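You operate a simulated robot arm through the tools that you are given. There is no shell and no other tool. Be economical: measure what you need, move in short steps, check, and stop when the job is done.

Carry out the task below with a simulated robot arm. There is one attempt and no reset: what you move stays moved.

Task
Switch off winders B to F at the breaker panel, padlock the breaker and post the brown card.
Fine: blue padlock; close the cover; the card goes in the pocket beside the main switch.

Only the result counts: the job must be done as asked and must still hold three seconds after the hand-in. Knocking over, shifting, dropping, spilling or breaking anything else fails it. Lids that push on must go on centred and level and be pressed home; caps that screw on are set level and turned clockwise until they are tight.

Robot
A 7-joint arm with a fingered hand on a trunk, on a base that drives. Base frame: it is fixed to the floor where the robot stands at the start and does not move with it; the origin is under the middle of the robot, x ahead of it, y to its left, z up. Lengths are in mm, angles in degrees, forces in N, time in s.
With the tool pointing down near the work surface it reaches from about 100 to 680 mm from the robot's upright axis, wherever it stands. Its first joint turns from -69.0 to 172.0 degrees. Places, roughly: card pocket beside the main switch [700, -400, 1200]; first breaker [900, 200, 1200]; main switch [800, -300, 1200]; outlet breaker [900, 0, 1200]; panel cover [900, 100, 1200]; second breaker [900, 100, 1200]; third breaker [900, 0, 1200]. Payload 3.2 kg.
The tool frame sits at the grasp point between the pads (the TCP): z along the fingers, y along the line on which they close. The tips reach 26 mm beyond it. Largest opening 88 mm; the body of the gripper starts 30 mm behind the TCP. The gripper is a hand of 5 fingers: y runs from the thumb to the fingers, the wrist lies at [-16, -108, -172] in the tool frame.
Orientation is that of the tool frame in the base frame, as a unit quaternion [x, y, z, w]. With the fingers straight down and the wrist toward the robot, the tool's x, y and z point along [0, 1, 0], [1, 0, 0] and [0, 0, -1] of the base frame.

Tools
- The arm moves only by the tool send_rows. Its argument "commands" is a list of rows, each a list of 6 numbers: the shift along the tool's x, y, z in mm, then the turn, a rotation vector about the tool's x, y, z in degrees. In form: [[x, y, z, ax, ay, az], ...]. A call has 1 to 12 rows; each row is the pose to reach, as a shift and turn from the pose commanded when the call began, along the tool's axes at that moment. Rows are played at 5 a second. More than 50 mm and 8.6 degrees between two rows, and nothing of the call is played. Where a pose cannot be reached the arm comes as near as it can. A force on the tool above 70 N (or 10 N above the force at the start of the call, whichever is more), or a blocked arm, ends the call early, and 0.2 s more pass. In this call time passes only in rows, and 0.2 s behind the last. It gives the time, the measured TCP pose, the force on the tool (base axes), the opening and the grip force at its end, in the units of the frame above (readings bear some noise), with the torque about the TCP (base axes, N m) and any sound that the robot's microphone picked up.
- Cameras (640 x 400 px; columns grow to the right, rows downward): "scene" is now at [147.5, 0.3, 1103.8]; the picture's right is [-0.04, -1.00, -0.00], its down [-0.28, 0.01, -0.96] and it looks along [0.96, -0.04, -0.28] (base axes); focal length 250 px, centre (320, 200). "wrist" rides on the gripper at [67, -98, -117] in the tool frame; the picture's right is [-0.71, 0.33, -0.62], its down [-0.65, -0.65, 0.39] and it looks along [-0.28, 0.68, 0.68] (tool axes); focal length 234 px, centre (320, 200). There is no depth. A picture from a camera that has moved, and an enlarged one, comes with that camera's place and axes in the base frame and with its lens. The place of the scene camera against the robot may be out by one fixed shift of up to 25 mm in any direction.
- capture(camera): a new picture of that camera. No time passes.
- slide_trunk(by): slides the trunk up (or, below 0, down) by that many mm; the arm and the scene camera ride with it, the base frame stays. It gives what a move gives, with no picture.
- steer(legs): drives the robot by 1 to 6 legs, each [ahead, left, turn to the left] in mm, mm and degrees, along the robot's own axes; the way and the turn of a leg run together, so that a leg with both is an arc; at most 1500 mm and 180 degrees a leg. The arm and the cameras ride along, it lands a little off, and it stops where it bumps. It gives what a move gives.
- curl_fingers(index, middle, ring, little, thumb_bend, thumb_turn): sets how far each is bent, from 0 (flat) to 1 (curled in); at 0.3 the hand is open as for a grip, at 0.7 the pads meet at the TCP. One left out holds its place. A second passes; each finger stops where it meets its share of the squeeze, and holds until it gets a number again. It is the only way to open and close the hand. It gives what a move gives, with no picture; readings hold the bend of each and the force on index, middle, ring, little, thumb and palm. thumb_turn goes from beside the hand (0) to across from the fingers (1), as for a grip.
- pan_tilt(pan, tilt): turns the head with the scene camera to pan (to the left, within 86 degrees either way) and tilt (down, from -29 to 69), counted from straight ahead of the robot. It gives what a move gives.
- enlarge(camera, box): a new picture of the part [left, top, right, bottom] of that camera's present view, enlarged. No time passes.
- sign_off(): hands the job in; it is judged then, once.

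Go step by step. Nothing tells you exact positions but the pictures and the camera data: compare them with the known pose of the tool, close in by small moves and look again before you grip or let go. The budget is 120 turns and 98 pictures, counting those below and the enlarged ones. Unless the task says otherwise, let go and move clear before handing in, and close with one line.

The tools are called after "Call:" as name(argument=value, ...) on one line, values as JSON. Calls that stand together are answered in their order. send_rows: Moves the arm, as the interface text tells. Its arguments: {"type":"object","properties":{"commands":{"type":"array"}},"required":["commands"]} The other tools are called the same way: slide_trunk (by) slides the trunk up or down; curl_fingers (index, middle, ring, little, thumb_bend, thumb_turn) moves the fingers one by one; steer (legs) drives the base; pan_tilt (pan, tilt) turns the head that bears the scene camera; capture (camera) takes a picture; enlarge (camera, box) takes an enlarged picture of a part of a camera's view; sign_off () hands the job in.

At the start:

```text
t: 0.0
tcp_pos: [534.9, -92.2, 1000.8]
orientation: [0.707, 0.707, -0.001, 0.0]
contact_force: [-0.1, 0.3, -0.1]
wrist_torque: [0.01, -0.01, 0.02]
opening: 87.8
finger_force: 0.0
shape: jaw
bend: [0.3, 0.3, 0.3, 0.3, 0.3, 0.97]
finger forces: [0.0, 0.0, 0.0, 0.0, 0.0, 0.0]
trunk travel left (down, up): [-400.0, 440.0]
robot x, y, heading: [-2.2, 5.1, -0.2]
head pan, tilt: [-2.3, 16.1]
```

scene: 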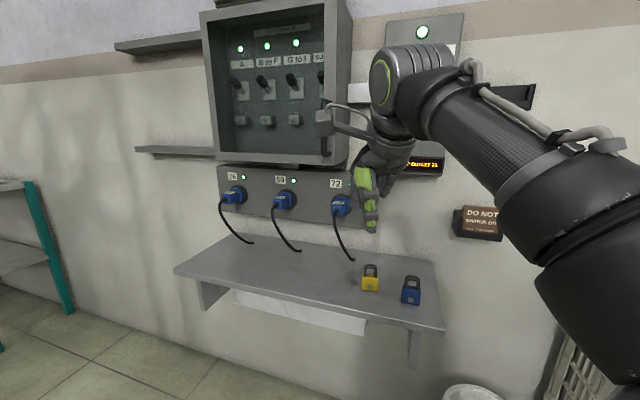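
wrist: 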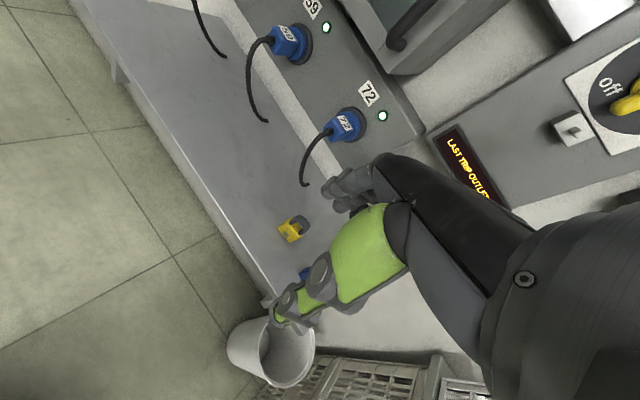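

I see an open panel with breakers A, B to F, G to J and a fourth, two padlocks on a shelf, and the arm covering the right side. I'll enlarge the views to look closer.

Call:
enlarge(camera="scene", box=[190, 0, 370, 170])

Call:
enlarge(camera="scene", box=[340, 0, 560, 260])

Call:
enlarge(camera="scene", box=[340, 240, 440, 320])

Call:
pan_tilt(pan=-40, tilt=10)

Call:
capture(camera="scene")

```text
2.35 times, centred on (280, 85) of scene
camera zoom: at [147.5, 0.3, 1103.8], right [-0.04, -1.0, 0.0], down [-0.28, 0.01, -0.96], along [0.96, -0.04, -0.28], focal length 587 px, centre (414, 471)
```

zoom: 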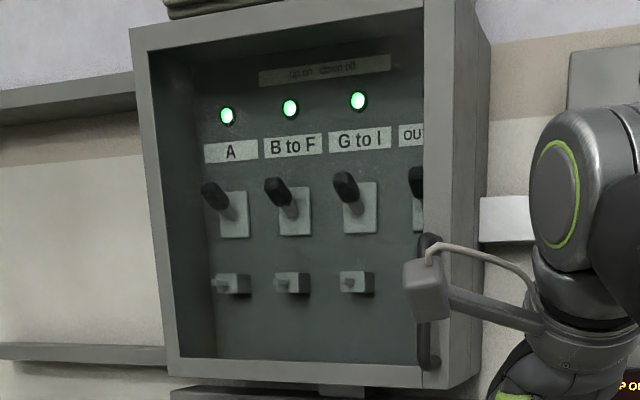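

```text
1.54 times, centred on (450, 130) of scene
camera zoom: at [147.5, 0.3, 1103.8], right [-0.04, -1.0, 0.0], down [-0.28, 0.01, -0.96], along [0.96, -0.04, -0.28], focal length 384 px, centre (120, 308)
```

zoom: 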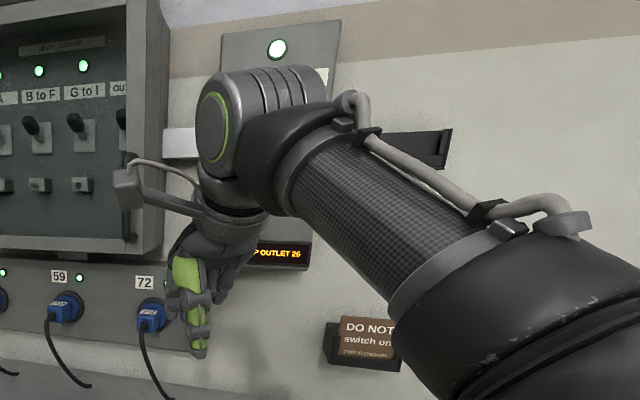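

```text
5.00 times, centred on (390, 280) of scene
camera zoom: at [147.5, 0.3, 1103.8], right [-0.04, -1.0, 0.0], down [-0.28, 0.01, -0.96], along [0.96, -0.04, -0.28], focal length 1248 px, centre (-30, -200)
```

zoom: 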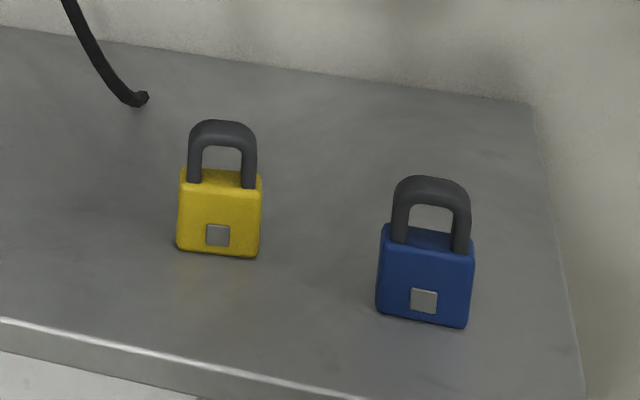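

```text
t: 1.0
tcp_pos: [536.0, -92.5, 999.0]
orientation: [0.707, 0.707, 0.0, 0.0]
contact_force: [-0.4, -0.1, -0.1]
wrist_torque: [-0.01, -0.01, -0.03]
opening: 87.6
finger_force: 0.1
shape: jaw
bend: [0.3, 0.3, 0.3, 0.3, 0.3, 0.97]
finger forces: [0.1, 0.0, 0.0, 0.1, 0.0, 0.0]
trunk travel left (down, up): [-400.0, 440.0]
robot x, y, heading: [-0.3, 0.8, 0.0]
head pan, tilt: [-40.0, 10.0]
```

```text
92 pictures are left
camera scene: at [125.4, -55.7, 1113.7], right [-0.64, -0.77, 0.0], down [-0.13, 0.11, -0.98], along [0.75, -0.63, -0.17], focal length 250 px, centre (320, 200)
```

scene: 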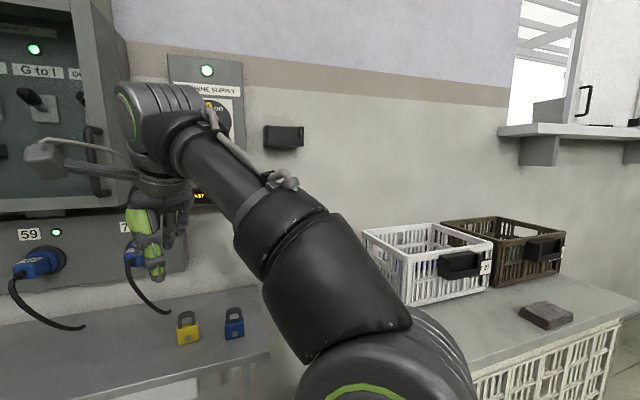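

The arm hides the card and the main switch. I'll back off and look from there.

Call:
steer(legs=[[-350, 0, 0], [0, -350, 0]])

Call:
pan_tilt(pan=15, tilt=5)

Call:
capture(camera="scene")

Call:
capture(camera="wrist")

```text
t: 5.1
tcp_pos: [196.8, -433.5, 999.0]
orientation: [0.706, 0.708, -0.001, -0.001]
contact_force: [-0.2, -0.3, -1.1]
wrist_torque: [0.02, -0.02, 0.0]
opening: 87.7
finger_force: 0.0
shape: jaw
bend: [0.3, 0.3, 0.3, 0.3, 0.3, 0.97]
finger forces: [0.0, 0.0, 0.0, 0.0, 0.0, 0.0]
trunk travel left (down, up): [-400.0, 440.0]
robot x, y, heading: [-339.4, -345.4, 0.5]
head pan, tilt: [-40.0, 10.0]
```

```text
t: 6.3
tcp_pos: [195.6, -433.9, 999.6]
orientation: [0.706, 0.708, 0.001, 0.0]
contact_force: [1.5, -0.5, 0.4]
wrist_torque: [-0.01, -0.04, 0.02]
opening: 88.0
finger_force: 0.1
shape: jaw
bend: [0.3, 0.3, 0.3, 0.3, 0.3, 0.97]
finger forces: [0.0, 0.0, 0.0, 0.1, 0.0, 0.0]
trunk travel left (down, up): [-400.0, 440.0]
robot x, y, heading: [-339.5, -345.7, 0.3]
head pan, tilt: [15.0, 5.0]
```

```text
91 pictures are left
camera scene: at [-197.7, -315.5, 1121.8], right [0.26, -0.97, 0.0], down [-0.08, -0.02, -1.0], along [0.96, 0.26, -0.09], focal length 250 px, centre (320, 200)
```

scene: 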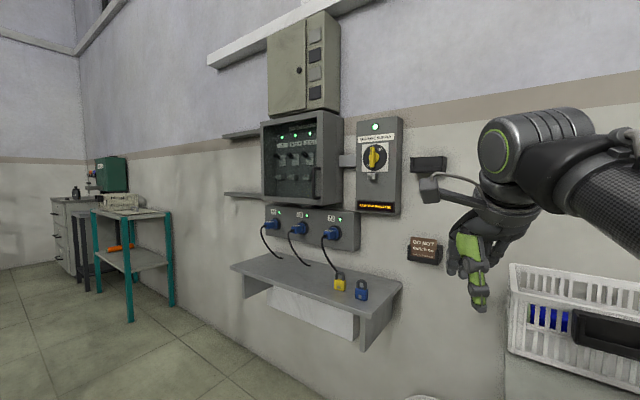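

```text
90 pictures are left
camera wrist: at [97.6, -368.0, 1116.6], right [0.33, -0.71, 0.62], down [-0.65, -0.65, -0.39], along [0.68, -0.28, -0.68], focal length 234 px, centre (320, 200)
```

wrist: 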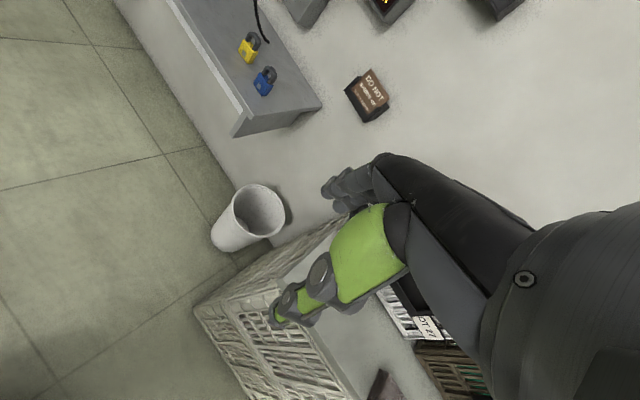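

Call:
enlarge(camera="scene", box=[230, 100, 390, 220])

Call:
enlarge(camera="scene", box=[340, 110, 470, 280])

```text
3.33 times, centred on (310, 160) of scene
camera zoom: at [-197.7, -315.5, 1121.8], right [0.26, -0.97, 0.0], down [-0.08, -0.02, -1.0], along [0.96, 0.26, -0.09], focal length 832 px, centre (353, 333)
```

zoom: 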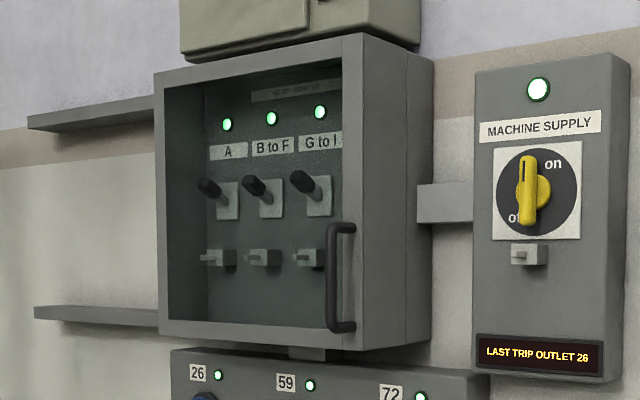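

```text
2.35 times, centred on (405, 195) of scene
camera zoom: at [-197.7, -315.5, 1121.8], right [0.26, -0.97, 0.0], down [-0.08, -0.02, -1.0], along [0.96, 0.26, -0.09], focal length 587 px, centre (120, 212)
```

zoom: 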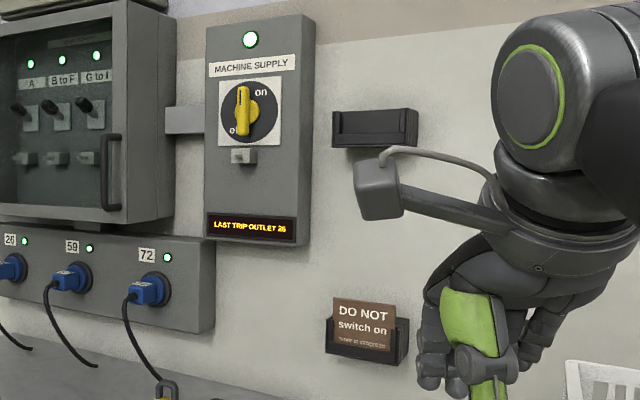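

The cover appears to be a glazed sliding one, closed now, with its handle on the right and rails running left. The wall is turned about 18°, the B to F lever is near (910,112,1214) and the handle near (746,-41,1100). I'll drive left, face the wall and level the tool with the wrist low.

Call:
steer(legs=[[0, 550, 0], [0, 0, -18.2]])

Call:
send_rows(commands=[[0, 0, 0, -8.2, 0, 0], [0, 0, 0, -16.4, 0, 0], [0, 0, 0, -24.6, 0, 0], [0, 0, 0, -32.8, 0, 0], [0, 0, 0, -41, 0, 0], [0, 0, 0, -49.2, 0, 0], [0, 0, 0, -57.4, 0, 0], [0, 0, 0, -65.6, 0, 0], [0, 0, 0, -73.8, 0, 0], [0, 0, 0, -82, 0, 0], [0, 0, 0, -90, 0, 0]])

Call:
pan_tilt(pan=0, tilt=0)

Call:
capture(camera="scene")

```text
t: 10.6
tcp_pos: [137.7, -47.3, 998.8]
orientation: [0.812, 0.584, 0.0, 0.0]
contact_force: [0.3, -0.2, 0.4]
wrist_torque: [0.02, -0.02, 0.01]
opening: 87.6
finger_force: 0.1
shape: jaw
bend: [0.3, 0.3, 0.3, 0.3, 0.3, 0.97]
finger forces: [0.0, 0.0, 0.0, 0.0, 0.0, 0.0]
trunk travel left (down, up): [-400.0, 440.0]
robot x, y, heading: [-343.7, 210.2, -18.5]
head pan, tilt: [15.0, 5.0]
```

```text
t: 13.0
tcp_pos: [138.2, -47.3, 999.4]
orientation: [0.65, 0.465, 0.35, 0.489]
contact_force: [0.1, 0.0, 0.0]
wrist_torque: [0.0, 0.04, -0.02]
opening: 87.8
finger_force: 0.0
shape: jaw
bend: [0.3, 0.3, 0.3, 0.3, 0.3, 0.97]
finger forces: [0.0, 0.0, 0.0, 0.0, 0.0, 0.1]
out of reach, approached as far as the arm can: row 10, 11
trunk travel left (down, up): [-400.0, 440.0]
robot x, y, heading: [-341.4, 208.5, -18.7]
head pan, tilt: [15.0, 5.0]
```

```text
t: 13.7
tcp_pos: [136.9, -46.6, 999.2]
orientation: [0.65, 0.466, 0.35, 0.488]
contact_force: [-1.6, -0.2, 0.9]
wrist_torque: [-0.01, -0.01, 0.01]
opening: 87.6
finger_force: 0.1
shape: jaw
bend: [0.3, 0.3, 0.3, 0.3, 0.3, 0.97]
finger forces: [0.1, 0.0, 0.0, 0.1, 0.0, 0.1]
trunk travel left (down, up): [-400.0, 440.0]
robot x, y, heading: [-338.6, 212.5, -18.8]
head pan, tilt: [0.0, 0.0]
```

```text
87 pictures are left
camera scene: at [-203.5, 170.2, 1129.7], right [-0.32, -0.95, 0.0], down [0.0, 0.0, -1.0], along [0.95, -0.32, 0.0], focal length 250 px, centre (320, 200)
```

scene: 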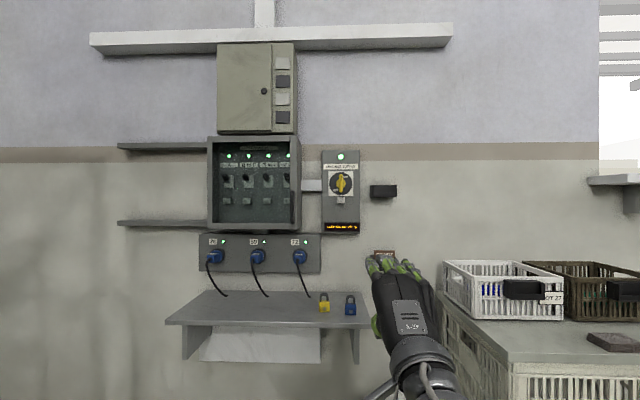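

The tool now points at the wall with a 16° downward tilt. I'll square up to the wall, raise the trunk and come closer to the handle.

Call:
steer(legs=[[0, 0, -2.0], [0, 180, 0], [330, 0, 0]])

Call:
slide_trunk(by=100)

Call:
pan_tilt(pan=0, tilt=10)

Call:
capture(camera="scene")

Call:
capture(camera="wrist")

```text
t: 17.4
tcp_pos: [500.9, -14.3, 1000.1]
orientation: [0.659, 0.453, 0.34, 0.494]
contact_force: [-0.9, -0.1, 0.8]
wrist_torque: [0.01, 0.01, 0.03]
opening: 87.7
finger_force: 0.0
shape: jaw
bend: [0.3, 0.3, 0.3, 0.3, 0.3, 0.97]
finger forces: [0.0, 0.0, 0.0, 0.1, 0.1, 0.1]
trunk travel left (down, up): [-400.0, 440.0]
robot x, y, heading: [31.9, 264.0, -20.7]
head pan, tilt: [0.0, 0.0]
```

```text
t: 18.7
tcp_pos: [500.0, -14.1, 1099.4]
orientation: [0.659, 0.453, 0.341, 0.494]
contact_force: [0.4, 0.2, 0.2]
wrist_torque: [0.0, -0.01, 0.0]
opening: 87.7
finger_force: 0.2
shape: jaw
bend: [0.3, 0.3, 0.3, 0.3, 0.3, 0.97]
finger forces: [0.0, 0.1, 0.0, 0.0, 0.0, 0.1]
trunk travel left (down, up): [-500.0, 340.0]
robot x, y, heading: [34.8, 262.7, -20.8]
head pan, tilt: [0.0, 0.0]
```

```text
t: 19.5
tcp_pos: [499.9, -14.9, 1099.0]
orientation: [0.658, 0.454, 0.341, 0.494]
contact_force: [-0.2, 0.4, -0.2]
wrist_torque: [-0.02, 0.03, 0.01]
opening: 87.9
finger_force: 0.0
shape: jaw
bend: [0.3, 0.3, 0.3, 0.3, 0.3, 0.97]
finger forces: [0.1, 0.0, 0.0, 0.1, 0.1, 0.1]
trunk travel left (down, up): [-500.0, 340.0]
robot x, y, heading: [32.8, 260.7, -20.7]
head pan, tilt: [0.0, 10.0]
```

```text
86 pictures are left
camera scene: at [170.9, 215.5, 1213.8], right [-0.36, -0.93, 0.0], down [-0.16, 0.06, -0.98], along [0.92, -0.35, -0.17], focal length 250 px, centre (320, 200)
```

scene: 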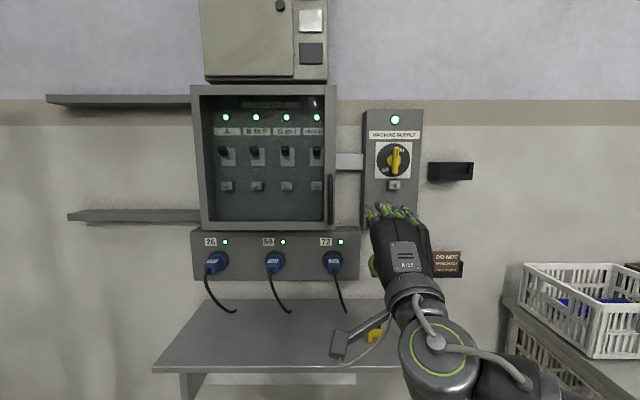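

```text
85 pictures are left
camera wrist: at [393.8, 97.4, 1038.5], right [-0.73, -0.48, 0.49], down [-0.05, -0.67, -0.74], along [0.68, -0.56, 0.46], focal length 234 px, centre (320, 200)
```

wrist: 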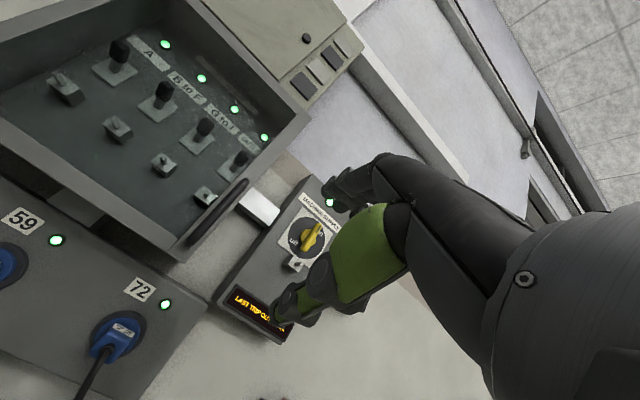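

The handle is about 70 mm left of the tool and 215 mm ahead, at tool height. I'll drive closer and triangulate with the wrist camera.

Call:
steer(legs=[[130, -20, 0]])

Call:
capture(camera="wrist")

Call:
enlarge(camera="scene", box=[160, 60, 480, 260])

```text
t: 20.8
tcp_pos: [614.9, -78.6, 1099.9]
orientation: [0.658, 0.454, 0.341, 0.494]
contact_force: [0.2, 0.0, -0.5]
wrist_torque: [0.02, -0.02, -0.02]
opening: 87.6
finger_force: 0.0
shape: jaw
bend: [0.3, 0.3, 0.3, 0.3, 0.3, 0.97]
finger forces: [0.0, 0.1, 0.1, 0.0, 0.0, 0.0]
trunk travel left (down, up): [-500.0, 340.0]
robot x, y, heading: [146.8, 198.1, -20.9]
head pan, tilt: [0.0, 10.0]
```

```text
84 pictures are left
camera wrist: at [508.2, 32.2, 1038.1], right [-0.73, -0.48, 0.49], down [-0.05, -0.67, -0.74], along [0.69, -0.56, 0.46], focal length 234 px, centre (320, 200)
```

wrist: 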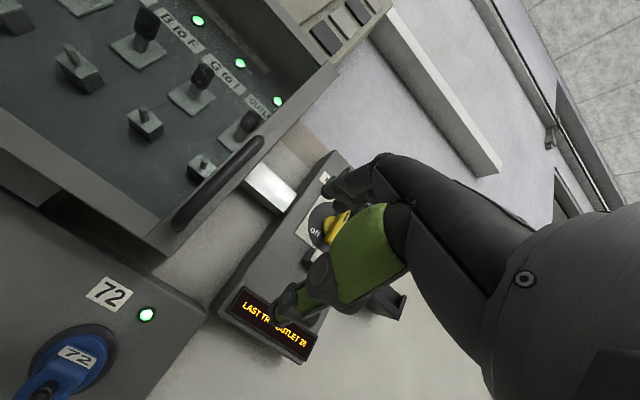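

```text
2.00 times, centred on (320, 160) of scene
camera zoom: at [285.5, 150.2, 1213.6], right [-0.36, -0.93, 0.0], down [-0.16, 0.06, -0.98], along [0.92, -0.35, -0.17], focal length 499 px, centre (320, 280)
```

zoom: 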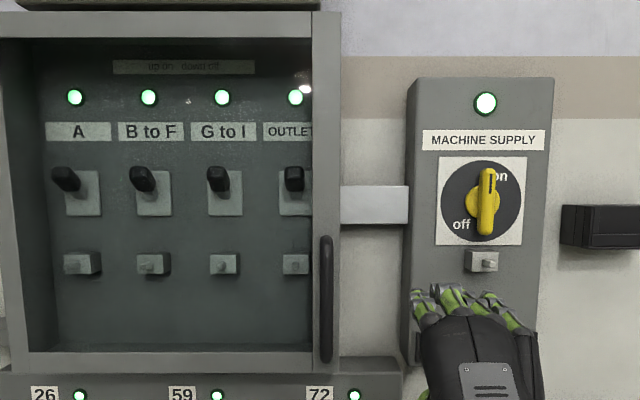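

The handle spans z 1055–1170, about 85 mm ahead and 80 mm left of the TCP. I'll move forward with the arm, staying to the right of the handle, then look.

Call:
send_rows(commands=[[0, 10, 33, 0, 0, 0], [0, 19, 67, 0, 0, 0], [10, 19, 67, 0, 0, 0]])

Call:
capture(camera="wrist")

Call:
enlarge(camera="scene", box=[280, 100, 440, 260])

```text
t: 21.6
tcp_pos: [645.0, -90.5, 1101.1]
orientation: [0.661, 0.452, 0.339, 0.493]
contact_force: [-0.2, 0.1, -1.0]
wrist_torque: [-0.01, 0.0, 0.0]
opening: 88.0
finger_force: 0.1
shape: jaw
bend: [0.3, 0.3, 0.3, 0.3, 0.3, 0.97]
finger forces: [0.1, 0.1, 0.0, 0.0, 0.1, 0.0]
out of reach, approached as far as the arm can: row 2, 3
trunk travel left (down, up): [-500.0, 340.0]
robot x, y, heading: [146.0, 198.6, -21.2]
head pan, tilt: [0.0, 10.0]
```

```text
82 pictures are left
camera wrist: at [539.3, 21.9, 1040.2], right [-0.73, -0.48, 0.49], down [-0.06, -0.67, -0.74], along [0.68, -0.57, 0.46], focal length 234 px, centre (320, 200)
```

wrist: 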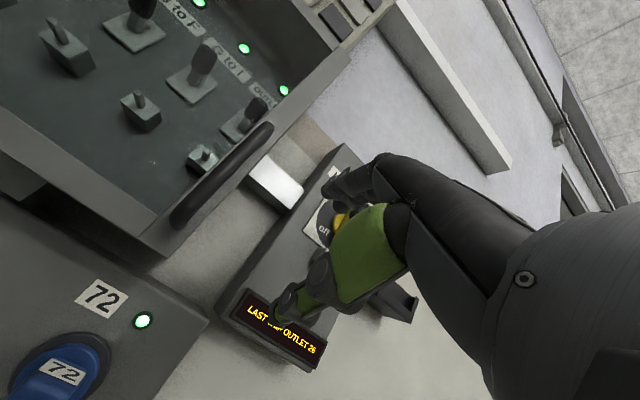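

```text
2.50 times, centred on (360, 180) of scene
camera zoom: at [284.6, 150.9, 1213.7], right [-0.36, -0.93, 0.0], down [-0.16, 0.06, -0.98], along [0.92, -0.35, -0.17], focal length 624 px, centre (220, 250)
```

zoom: 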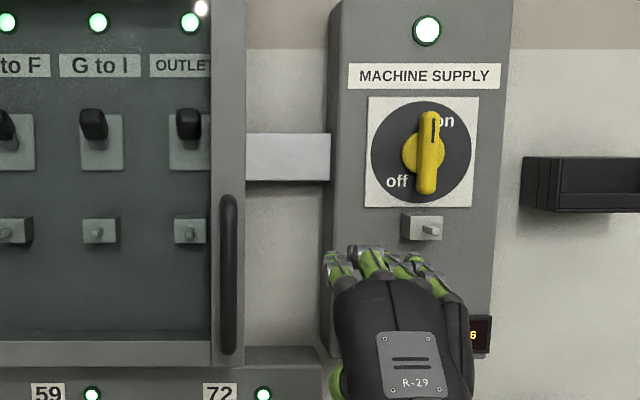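

The arm is at its reach limit, so I'll pull it back a little and drive closer instead.

Call:
send_rows(commands=[[0, -11, -38, 0, 0, 0]])

Call:
steer(legs=[[100, 0, 0]])

Call:
capture(camera="wrist")

Call:
enlarge(camera="scene", box=[280, 100, 440, 260])

```text
t: 21.9
tcp_pos: [606.6, -74.8, 1099.0]
orientation: [0.658, 0.453, 0.34, 0.496]
contact_force: [-0.8, 0.9, -0.4]
wrist_torque: [-0.01, -0.02, -0.02]
opening: 87.7
finger_force: 0.1
shape: jaw
bend: [0.3, 0.3, 0.3, 0.3, 0.3, 0.97]
finger forces: [0.1, 0.1, 0.1, 0.1, 0.0, 0.0]
trunk travel left (down, up): [-500.0, 340.0]
robot x, y, heading: [148.4, 199.5, -20.9]
head pan, tilt: [0.0, 10.0]
```

```text
t: 23.1
tcp_pos: [702.8, -111.8, 1098.4]
orientation: [0.659, 0.453, 0.34, 0.495]
contact_force: [-0.1, -0.4, -0.1]
wrist_torque: [0.01, -0.01, 0.0]
opening: 87.6
finger_force: 0.1
shape: jaw
bend: [0.3, 0.3, 0.3, 0.3, 0.3, 0.97]
finger forces: [0.0, 0.0, 0.0, 0.0, 0.0, 0.0]
trunk travel left (down, up): [-500.0, 340.0]
robot x, y, heading: [241.1, 158.3, -20.9]
head pan, tilt: [0.0, 10.0]
```

```text
80 pictures are left
camera wrist: at [596.7, -0.4, 1037.3], right [-0.73, -0.48, 0.49], down [-0.05, -0.67, -0.74], along [0.69, -0.56, 0.46], focal length 234 px, centre (320, 200)
```

wrist: 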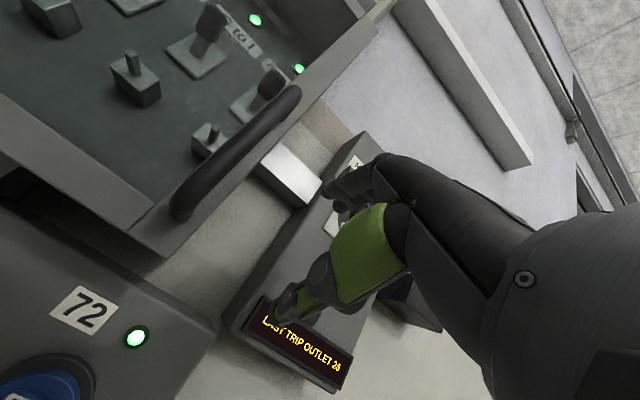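

```text
2.50 times, centred on (360, 180) of scene
camera zoom: at [379.9, 114.2, 1213.6], right [-0.36, -0.93, 0.0], down [-0.16, 0.06, -0.98], along [0.92, -0.35, -0.17], focal length 624 px, centre (220, 250)
```

zoom: 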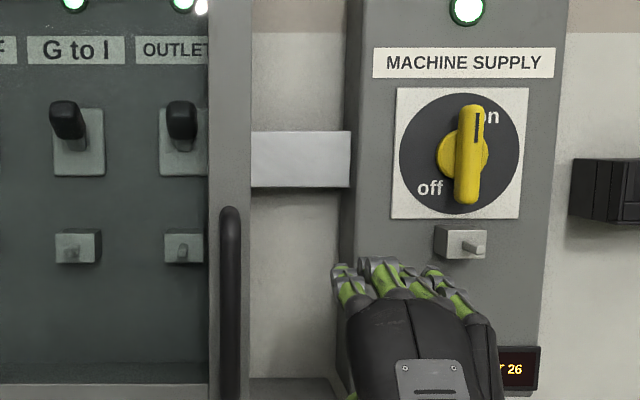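

The handle sits at about n≈705, close to the tool's depth, so the finger depth looks good. I'll move left toward the bar in small steps.

Call:
send_rows(commands=[[15, 0, 0, 0, 0, 0], [30, 0, 0, 0, 0, 0], [45, 0, 0, 0, 0, 0]])

Call:
capture(camera="wrist")

Call:
enlarge(camera="scene", box=[280, 140, 400, 260])

```text
t: 23.9
tcp_pos: [719.0, -68.5, 1098.6]
orientation: [0.659, 0.453, 0.34, 0.495]
contact_force: [-0.1, 0.0, -0.5]
wrist_torque: [-0.01, 0.0, -0.01]
opening: 87.8
finger_force: 0.1
shape: jaw
bend: [0.3, 0.3, 0.3, 0.3, 0.3, 0.97]
finger forces: [0.1, 0.0, 0.0, 0.1, 0.0, 0.0]
trunk travel left (down, up): [-500.0, 340.0]
robot x, y, heading: [240.5, 160.7, -21.0]
head pan, tilt: [0.0, 10.0]
```

```text
78 pictures are left
camera wrist: at [613.0, 43.1, 1037.4], right [-0.73, -0.48, 0.49], down [-0.05, -0.67, -0.74], along [0.68, -0.56, 0.46], focal length 234 px, centre (320, 200)
```

wrist: 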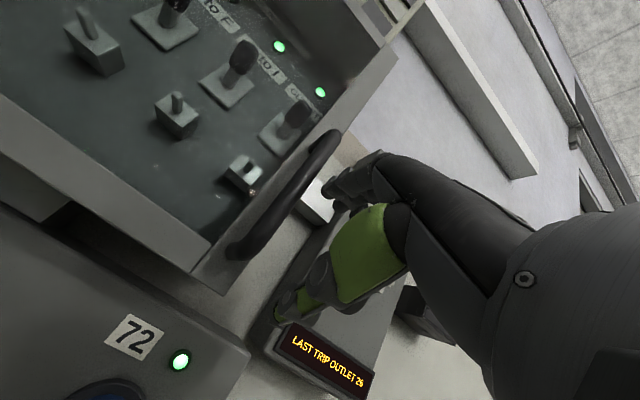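

```text
3.33 times, centred on (340, 200) of scene
camera zoom: at [379.3, 115.1, 1213.7], right [-0.36, -0.93, 0.0], down [-0.16, 0.06, -0.98], along [0.92, -0.35, -0.17], focal length 832 px, centre (253, 200)
```

zoom: 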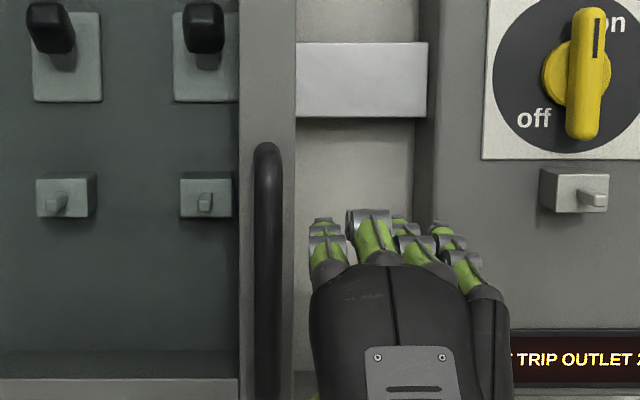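

The index finger's side is about 12 mm right of the bar. I'll push left along the wall and watch the force.

Call:
send_rows(commands=[[10, 0, 0, 0, 0, 0], [20, 0, 0, 0, 0, 0], [30, 0, 0, 0, 0, 0], [45, 0, 0, 0, 0, 0], [60, 0, 0, 0, 0, 0]])

Call:
enlarge(camera="scene", box=[160, 60, 480, 260])

```text
t: 25.1
tcp_pos: [740.0, -13.4, 1099.4]
orientation: [0.658, 0.454, 0.341, 0.494]
contact_force: [-0.4, -1.4, 0.6]
wrist_torque: [0.05, 0.02, -0.01]
opening: 88.1
finger_force: 0.1
shape: jaw
bend: [0.3, 0.3, 0.3, 0.3, 0.3, 0.97]
finger forces: [1.0, 0.1, 0.0, 0.1, 0.0, 0.0]
trunk travel left (down, up): [-500.0, 340.0]
robot x, y, heading: [246.8, 162.9, -20.8]
head pan, tilt: [0.0, 10.0]
```

```text
2.00 times, centred on (320, 160) of scene
camera zoom: at [379.2, 114.8, 1213.7], right [-0.36, -0.93, 0.0], down [-0.16, 0.06, -0.98], along [0.92, -0.35, -0.17], focal length 499 px, centre (320, 280)
```

zoom: 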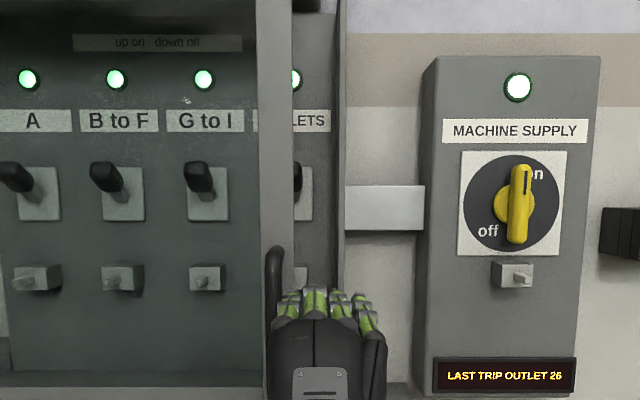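

The cover slides left easily, so I'll continue.

Call:
send_rows(commands=[[20, 0, 0, 0, 0, 0], [40, 0, 0, 0, 0, 0], [60, 0, 0, 0, 0, 0], [80, 0, 0, 0, 0, 0], [100, 0, 0, 0, 0, 0], [120, 0, 0, 0, 0, 0], [140, 0, 0, 0, 0, 0], [160, 0, 0, 0, 0, 0], [180, 0, 0, 0, 0, 0], [200, 0, 0, 0, 0, 0]])

Call:
capture(camera="scene")

```text
t: 27.3
tcp_pos: [812.2, 173.2, 1098.4]
orientation: [0.659, 0.453, 0.341, 0.494]
contact_force: [0.2, -0.3, -0.1]
wrist_torque: [0.0, 0.0, -0.02]
opening: 88.0
finger_force: 0.0
shape: jaw
bend: [0.3, 0.3, 0.3, 0.3, 0.3, 0.97]
finger forces: [0.3, 0.0, 0.0, 0.1, 0.0, 0.1]
trunk travel left (down, up): [-500.0, 340.0]
robot x, y, heading: [245.7, 164.6, -20.6]
head pan, tilt: [0.0, 10.0]
```

```text
75 pictures are left
camera scene: at [379.1, 115.3, 1213.7], right [-0.36, -0.93, 0.0], down [-0.16, 0.06, -0.98], along [0.92, -0.35, -0.17], focal length 250 px, centre (320, 200)
```

scene: 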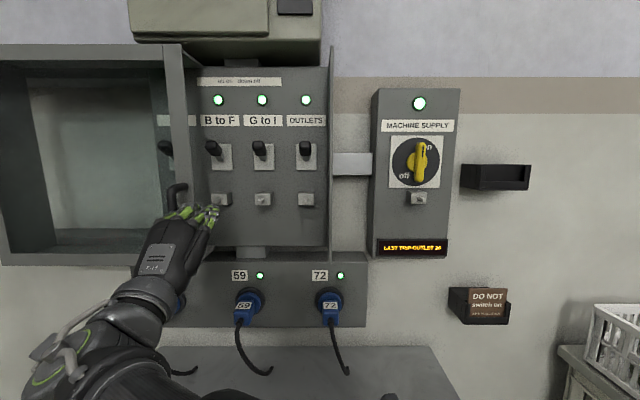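

B to F is just exposed, so I'll slide the cover further to get hand room.

Call:
send_rows(commands=[[20, 0, 0, 0, 0, 0], [40, 0, 0, 0, 0, 0], [60, 0, 0, 0, 0, 0], [80, 0, 0, 0, 0, 0], [100, 0, 0, 0, 0, 0]])

Call:
capture(camera="scene")

Call:
capture(camera="wrist")

```text
t: 28.7
tcp_pos: [841.1, 195.4, 1109.2]
orientation: [0.675, 0.432, 0.339, 0.493]
contact_force: [0.2, -0.7, 0.6]
wrist_torque: [0.0, -0.02, 0.03]
opening: 88.2
finger_force: 0.0
shape: jaw
bend: [0.3, 0.3, 0.3, 0.3, 0.3, 0.97]
finger forces: [0.0, 0.0, 0.0, 0.1, 0.0, 0.0]
out of reach, approached as far as the arm can: row 4, 5
trunk travel left (down, up): [-500.0, 340.0]
robot x, y, heading: [241.7, 161.5, -20.7]
head pan, tilt: [0.0, 10.0]
stopped in row 5: the arm was blocked; the commanded pose is now the measured one
```

```text
74 pictures are left
camera scene: at [378.8, 114.1, 1213.7], right [-0.36, -0.93, 0.0], down [-0.16, 0.06, -0.98], along [0.92, -0.35, -0.17], focal length 250 px, centre (320, 200)
```

scene: 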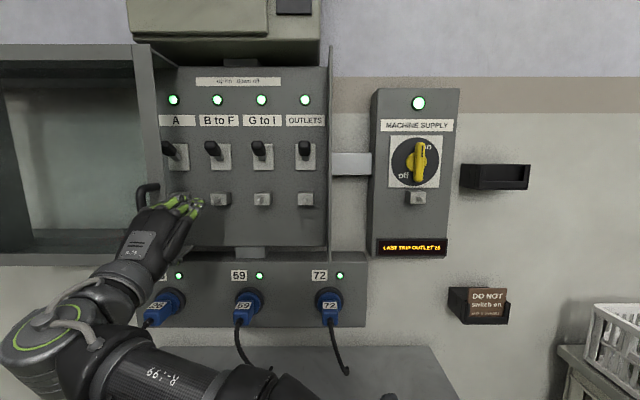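

```text
73 pictures are left
camera wrist: at [739.4, 313.1, 1051.7], right [-0.75, -0.46, 0.47], down [-0.08, -0.65, -0.76], along [0.66, -0.61, 0.45], focal length 234 px, centre (320, 200)
```

wrist: 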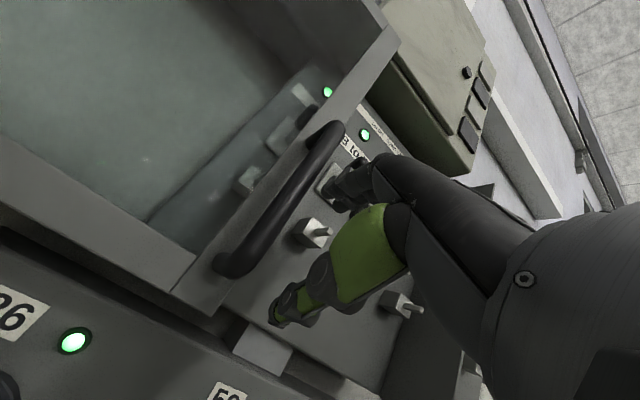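

The arm is at its reach limit to the left, so I'll drive the base left to push the cover further.

Call:
steer(legs=[[0, 75, 0]])

Call:
capture(camera="scene")

```text
t: 29.7
tcp_pos: [867.2, 266.3, 1110.7]
orientation: [0.674, 0.432, 0.338, 0.494]
contact_force: [0.5, 0.9, 0.8]
wrist_torque: [-0.01, 0.02, -0.05]
opening: 87.9
finger_force: 0.1
shape: jaw
bend: [0.3, 0.3, 0.3, 0.3, 0.3, 0.97]
finger forces: [0.0, 0.0, 0.0, 0.0, 0.0, 0.1]
trunk travel left (down, up): [-500.0, 340.0]
robot x, y, heading: [268.6, 232.1, -21.2]
head pan, tilt: [0.0, 10.0]
```

```text
72 pictures are left
camera scene: at [405.8, 184.8, 1213.7], right [-0.36, -0.93, 0.0], down [-0.16, 0.06, -0.98], along [0.92, -0.35, -0.17], focal length 250 px, centre (320, 200)
```

scene: 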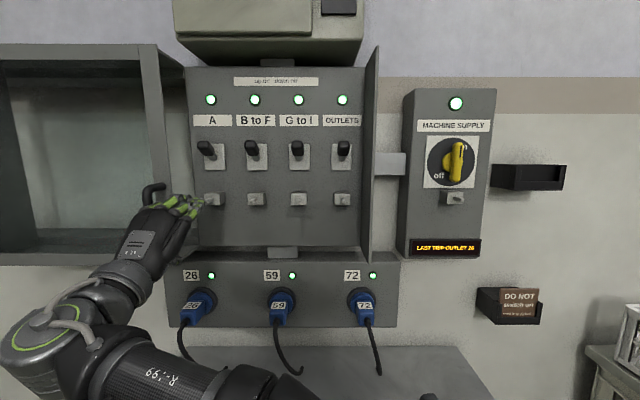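

The cover is clear of all the breakers. I'll back the hand off to the right and look closely at the levers and lugs.

Call:
send_rows(commands=[[0, -9, -30, 0, 0, 0], [0, -17, -60, 0, 0, 0], [-40, -17, -60, 0, 0, 0], [-80, -17, -60, 0, 0, 0]])

Call:
enlarge(camera="scene", box=[190, 70, 370, 220])

Call:
capture(camera="wrist")

```text
t: 30.7
tcp_pos: [775.3, 215.9, 1110.2]
orientation: [0.674, 0.432, 0.34, 0.494]
contact_force: [-0.2, 0.8, 0.4]
wrist_torque: [-0.02, 0.03, 0.01]
opening: 88.0
finger_force: 0.1
shape: jaw
bend: [0.3, 0.3, 0.3, 0.3, 0.3, 0.97]
finger forces: [0.0, 0.0, 0.0, 0.0, 0.0, 0.0]
trunk travel left (down, up): [-500.0, 340.0]
robot x, y, heading: [270.9, 229.4, -20.9]
head pan, tilt: [0.0, 10.0]
```

```text
2.67 times, centred on (280, 145) of scene
camera zoom: at [404.3, 183.7, 1213.8], right [-0.36, -0.93, 0.0], down [-0.16, 0.06, -0.98], along [0.92, -0.35, -0.17], focal length 666 px, centre (427, 347)
```

zoom: 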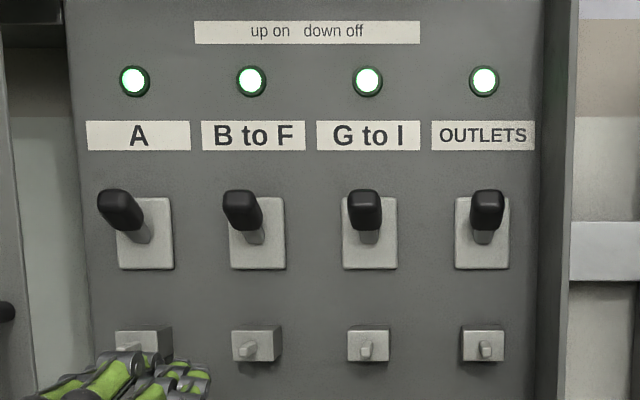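

```text
70 pictures are left
camera wrist: at [674.2, 333.6, 1051.5], right [-0.75, -0.46, 0.47], down [-0.07, -0.65, -0.76], along [0.66, -0.6, 0.45], focal length 234 px, centre (320, 200)
```

wrist: 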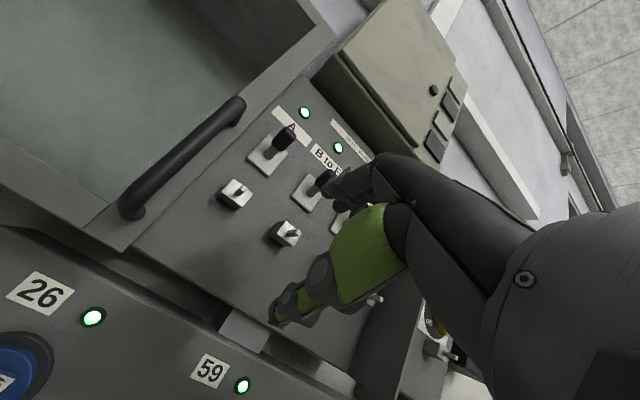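

Label confirms up is on and down is off. The hand is wider than the lever spacing, so I'll extend only the index finger and curl the rest.

Call:
curl_fingers(index=0.1, middle=1, ring=1, little=1, thumb_turn=0.3, thumb_bend=0.6)

Call:
slide_trunk(by=120)

Call:
capture(camera="wrist")

Call:
pan_tilt(pan=10, tilt=20)

Call:
capture(camera="scene")

```text
t: 31.7
tcp_pos: [777.0, 215.7, 1110.2]
orientation: [0.675, 0.432, 0.339, 0.494]
contact_force: [-0.9, 0.7, 0.2]
wrist_torque: [-0.01, 0.0, 0.01]
opening: 90.1
finger_force: 0.1
shape: fingers
bend: [0.1, 1.0, 1.0, 1.0, 0.6, 0.31]
finger forces: [0.0, 0.0, 0.0, 0.0, 0.0, 0.0]
trunk travel left (down, up): [-500.0, 340.0]
robot x, y, heading: [263.7, 230.6, -21.2]
head pan, tilt: [0.0, 10.0]
```

```text
t: 33.2
tcp_pos: [776.9, 214.3, 1229.0]
orientation: [0.674, 0.431, 0.339, 0.494]
contact_force: [1.0, 0.1, 0.1]
wrist_torque: [-0.01, 0.0, -0.01]
opening: 90.4
finger_force: 0.0
shape: fingers
bend: [0.1, 1.0, 1.0, 1.0, 0.6, 0.31]
finger forces: [0.0, 0.0, 0.1, 0.0, 0.1, 0.1]
trunk travel left (down, up): [-620.0, 220.0]
robot x, y, heading: [269.0, 231.7, -20.8]
head pan, tilt: [0.0, 10.0]
```

```text
69 pictures are left
camera wrist: at [676.1, 333.1, 1171.2], right [-0.75, -0.46, 0.47], down [-0.08, -0.65, -0.76], along [0.66, -0.6, 0.45], focal length 234 px, centre (320, 200)
```

wrist: 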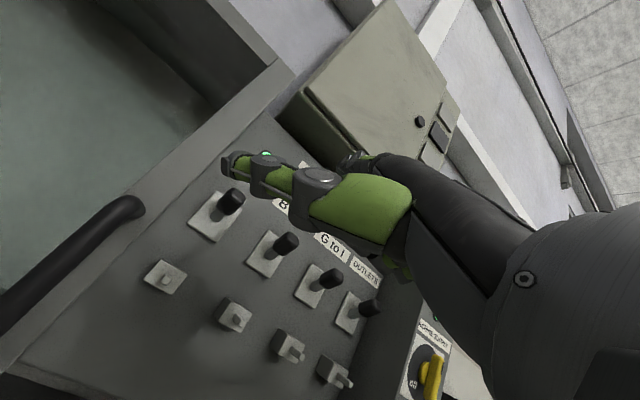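

```text
t: 34.0
tcp_pos: [776.7, 215.5, 1229.2]
orientation: [0.674, 0.431, 0.339, 0.494]
contact_force: [-0.6, -0.1, -0.1]
wrist_torque: [-0.01, -0.02, -0.03]
opening: 90.4
finger_force: 0.0
shape: fingers
bend: [0.1, 1.0, 1.0, 1.0, 0.6, 0.31]
finger forces: [0.0, 0.0, 0.1, 0.0, 0.0, 0.1]
trunk travel left (down, up): [-620.0, 220.0]
robot x, y, heading: [269.1, 233.4, -20.9]
head pan, tilt: [10.0, 20.0]
```

```text
68 pictures are left
camera scene: at [410.0, 199.3, 1317.5], right [-0.19, -0.98, 0.0], down [-0.34, 0.07, -0.94], along [0.92, -0.18, -0.34], focal length 250 px, centre (320, 200)
```

scene: 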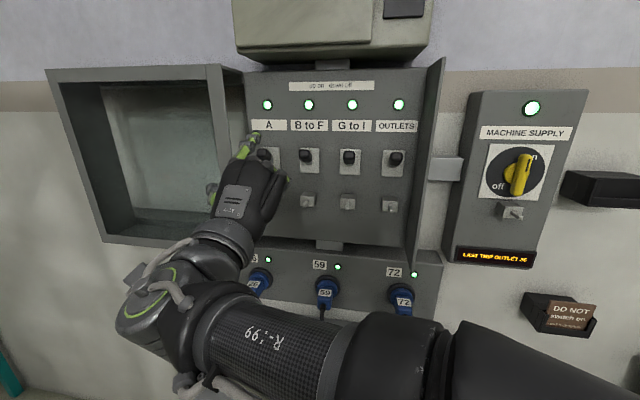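

The green digit in the wrist view is the thumb, sticking out to the left. I'll tuck it across the palm and look again.

Call:
curl_fingers(thumb_turn=1, thumb_bend=0.6, index=0.1)

Call:
capture(camera="wrist")

Call:
enlarge(camera="scene", box=[200, 90, 380, 230])

```text
t: 35.0
tcp_pos: [776.4, 215.1, 1229.4]
orientation: [0.674, 0.431, 0.339, 0.495]
contact_force: [0.1, -0.1, 0.3]
wrist_torque: [-0.02, 0.03, 0.0]
opening: 79.7
finger_force: 0.0
shape: fingers
bend: [0.1, 1.0, 1.0, 1.0, 0.6, 1.0]
finger forces: [0.0, 0.0, 0.0, 0.0, 0.1, 0.1]
trunk travel left (down, up): [-620.0, 220.0]
robot x, y, heading: [266.4, 232.2, -21.1]
head pan, tilt: [10.0, 20.0]
```

```text
67 pictures are left
camera wrist: at [676.0, 333.2, 1171.3], right [-0.75, -0.46, 0.47], down [-0.08, -0.65, -0.76], along [0.66, -0.6, 0.45], focal length 234 px, centre (320, 200)
```

wrist: 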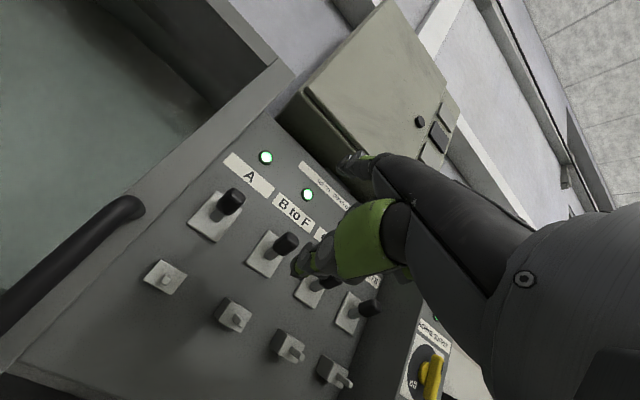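

```text
2.86 times, centred on (290, 160) of scene
camera zoom: at [410.0, 199.4, 1317.4], right [-0.19, -0.98, 0.0], down [-0.34, 0.07, -0.94], along [0.92, -0.18, -0.34], focal length 713 px, centre (406, 314)
```

zoom: 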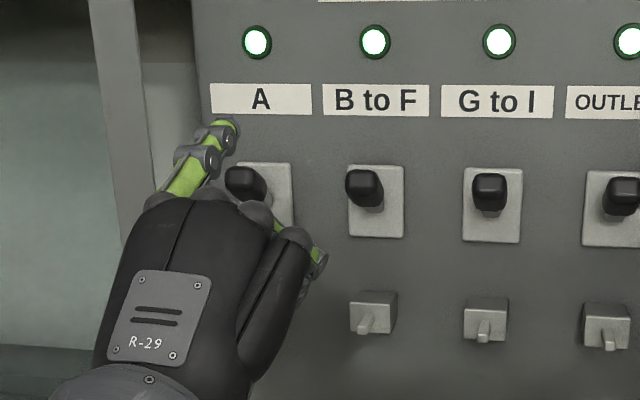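

The thumb crosses to the right, and the index at 0.1 points too high. I'll try the index at 0.55 with the thumb fully folded, and view it.

Call:
curl_fingers(thumb_turn=1, thumb_bend=1, index=0.5)

Call:
capture(camera="wrist")

Call:
enlarge(camera="scene", box=[200, 90, 380, 230])

```text
t: 36.0
tcp_pos: [777.2, 216.5, 1229.9]
orientation: [0.674, 0.432, 0.34, 0.493]
contact_force: [0.4, 0.7, -0.4]
wrist_torque: [0.0, -0.02, 0.02]
opening: 8.5
finger_force: 0.1
shape: fingers
bend: [0.42, 1.0, 1.0, 1.0, 0.91, 1.0]
finger forces: [0.0, 0.0, 0.0, 0.0, 0.0, 0.0]
trunk travel left (down, up): [-620.0, 220.0]
robot x, y, heading: [268.0, 228.8, -20.8]
head pan, tilt: [10.0, 20.0]
```

```text
65 pictures are left
camera wrist: at [676.0, 333.2, 1171.3], right [-0.75, -0.46, 0.47], down [-0.08, -0.65, -0.76], along [0.66, -0.6, 0.45], focal length 234 px, centre (320, 200)
```

wrist: 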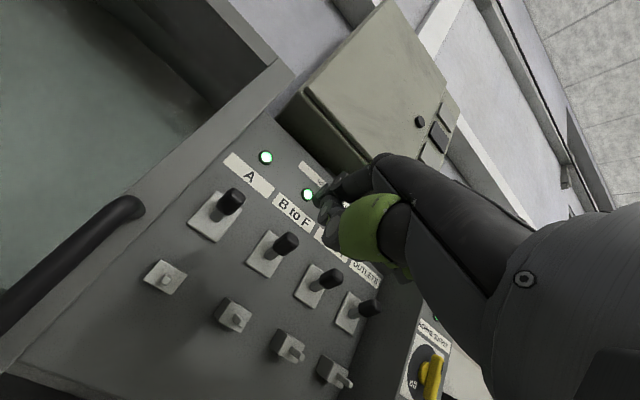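

```text
2.86 times, centred on (290, 160) of scene
camera zoom: at [410.0, 199.4, 1317.4], right [-0.19, -0.98, 0.0], down [-0.34, 0.07, -0.94], along [0.92, -0.18, -0.34], focal length 713 px, centre (406, 314)
```

zoom: 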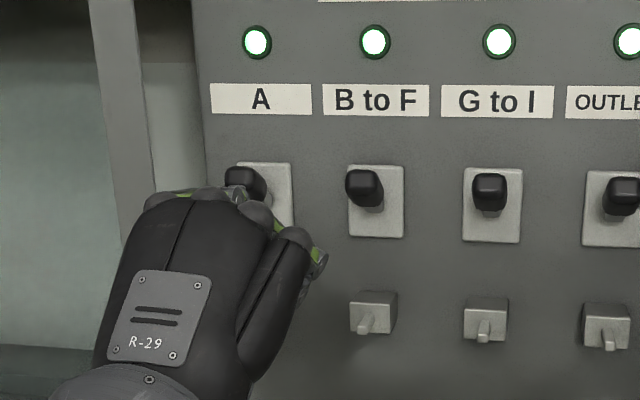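

The fist now has an index–thumb pinch near the TCP. The B to F knob is at about (914,124,1249) from two wrist views. I'll raise above it, shift right and yaw so the index leads.

Call:
slide_trunk(by=65)

Call:
send_rows(commands=[[-18, 1, 1, -0.2, -7, 2], [-37, 2, 1, -0.4, -14, 4]])

Call:
steer(legs=[[100, 0, 0]])

Call:
pan_tilt(pan=0, tilt=20)

Call:
capture(camera="wrist")

Call:
capture(camera="scene")

```text
t: 37.0
tcp_pos: [776.9, 215.1, 1294.0]
orientation: [0.674, 0.432, 0.339, 0.494]
contact_force: [0.7, 1.2, -0.7]
wrist_torque: [-0.01, -0.03, 0.03]
opening: 8.5
finger_force: 0.1
shape: fingers
bend: [0.42, 1.0, 1.0, 1.0, 0.91, 1.0]
finger forces: [0.0, 0.1, 0.1, 0.0, 0.0, 0.0]
trunk travel left (down, up): [-685.0, 155.0]
robot x, y, heading: [267.6, 230.9, -21.0]
head pan, tilt: [10.0, 20.0]
```

```text
t: 37.6
tcp_pos: [764.9, 182.1, 1296.3]
orientation: [0.723, 0.344, 0.273, 0.533]
contact_force: [-0.5, 0.2, 0.0]
wrist_torque: [0.01, 0.01, 0.02]
opening: 8.5
finger_force: 0.0
shape: fingers
bend: [0.42, 1.0, 1.0, 1.0, 0.91, 1.0]
finger forces: [0.1, 0.0, 0.1, 0.0, 0.0, 0.1]
trunk travel left (down, up): [-685.0, 155.0]
robot x, y, heading: [268.6, 228.7, -21.0]
head pan, tilt: [10.0, 20.0]
```

```text
t: 38.7
tcp_pos: [855.7, 145.1, 1296.5]
orientation: [0.724, 0.342, 0.273, 0.533]
contact_force: [0.3, -0.4, -1.0]
wrist_torque: [0.04, -0.01, -0.02]
opening: 8.3
finger_force: 0.1
shape: fingers
bend: [0.42, 1.0, 1.0, 1.0, 0.91, 1.0]
finger forces: [0.0, 0.0, 0.1, 0.1, 0.0, 0.0]
trunk travel left (down, up): [-685.0, 155.0]
robot x, y, heading: [361.1, 195.5, -21.1]
head pan, tilt: [10.0, 20.0]
```

```text
t: 39.5
tcp_pos: [854.1, 144.8, 1296.0]
orientation: [0.724, 0.342, 0.272, 0.534]
contact_force: [-1.0, 0.1, -0.5]
wrist_torque: [0.01, 0.03, 0.0]
opening: 8.4
finger_force: 0.0
shape: fingers
bend: [0.42, 1.0, 1.0, 1.0, 0.91, 1.0]
finger forces: [0.0, 0.0, 0.0, 0.0, 0.1, 0.1]
trunk travel left (down, up): [-685.0, 155.0]
robot x, y, heading: [361.6, 194.1, -21.2]
head pan, tilt: [0.0, 20.0]
```

```text
63 pictures are left
camera wrist: at [787.3, 285.2, 1237.2], right [-0.84, -0.26, 0.47], down [-0.24, -0.61, -0.76], along [0.48, -0.75, 0.45], focal length 234 px, centre (320, 200)
```

wrist: 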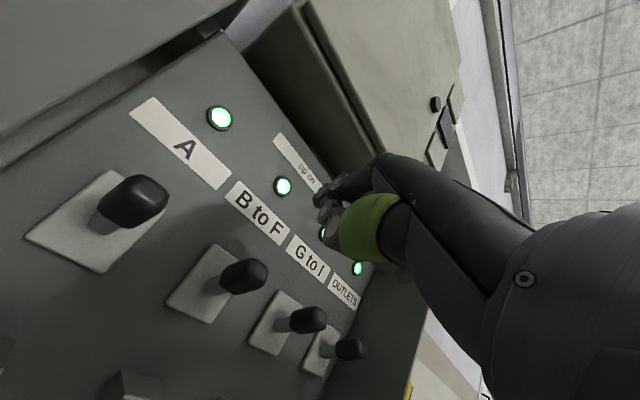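

```text
62 pictures are left
camera scene: at [496.5, 148.6, 1382.4], right [-0.36, -0.93, 0.0], down [-0.32, 0.12, -0.94], along [0.88, -0.34, -0.34], focal length 250 px, centre (320, 200)
```

scene: 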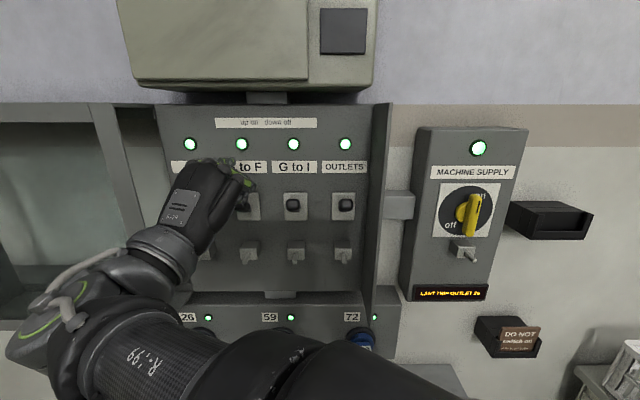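

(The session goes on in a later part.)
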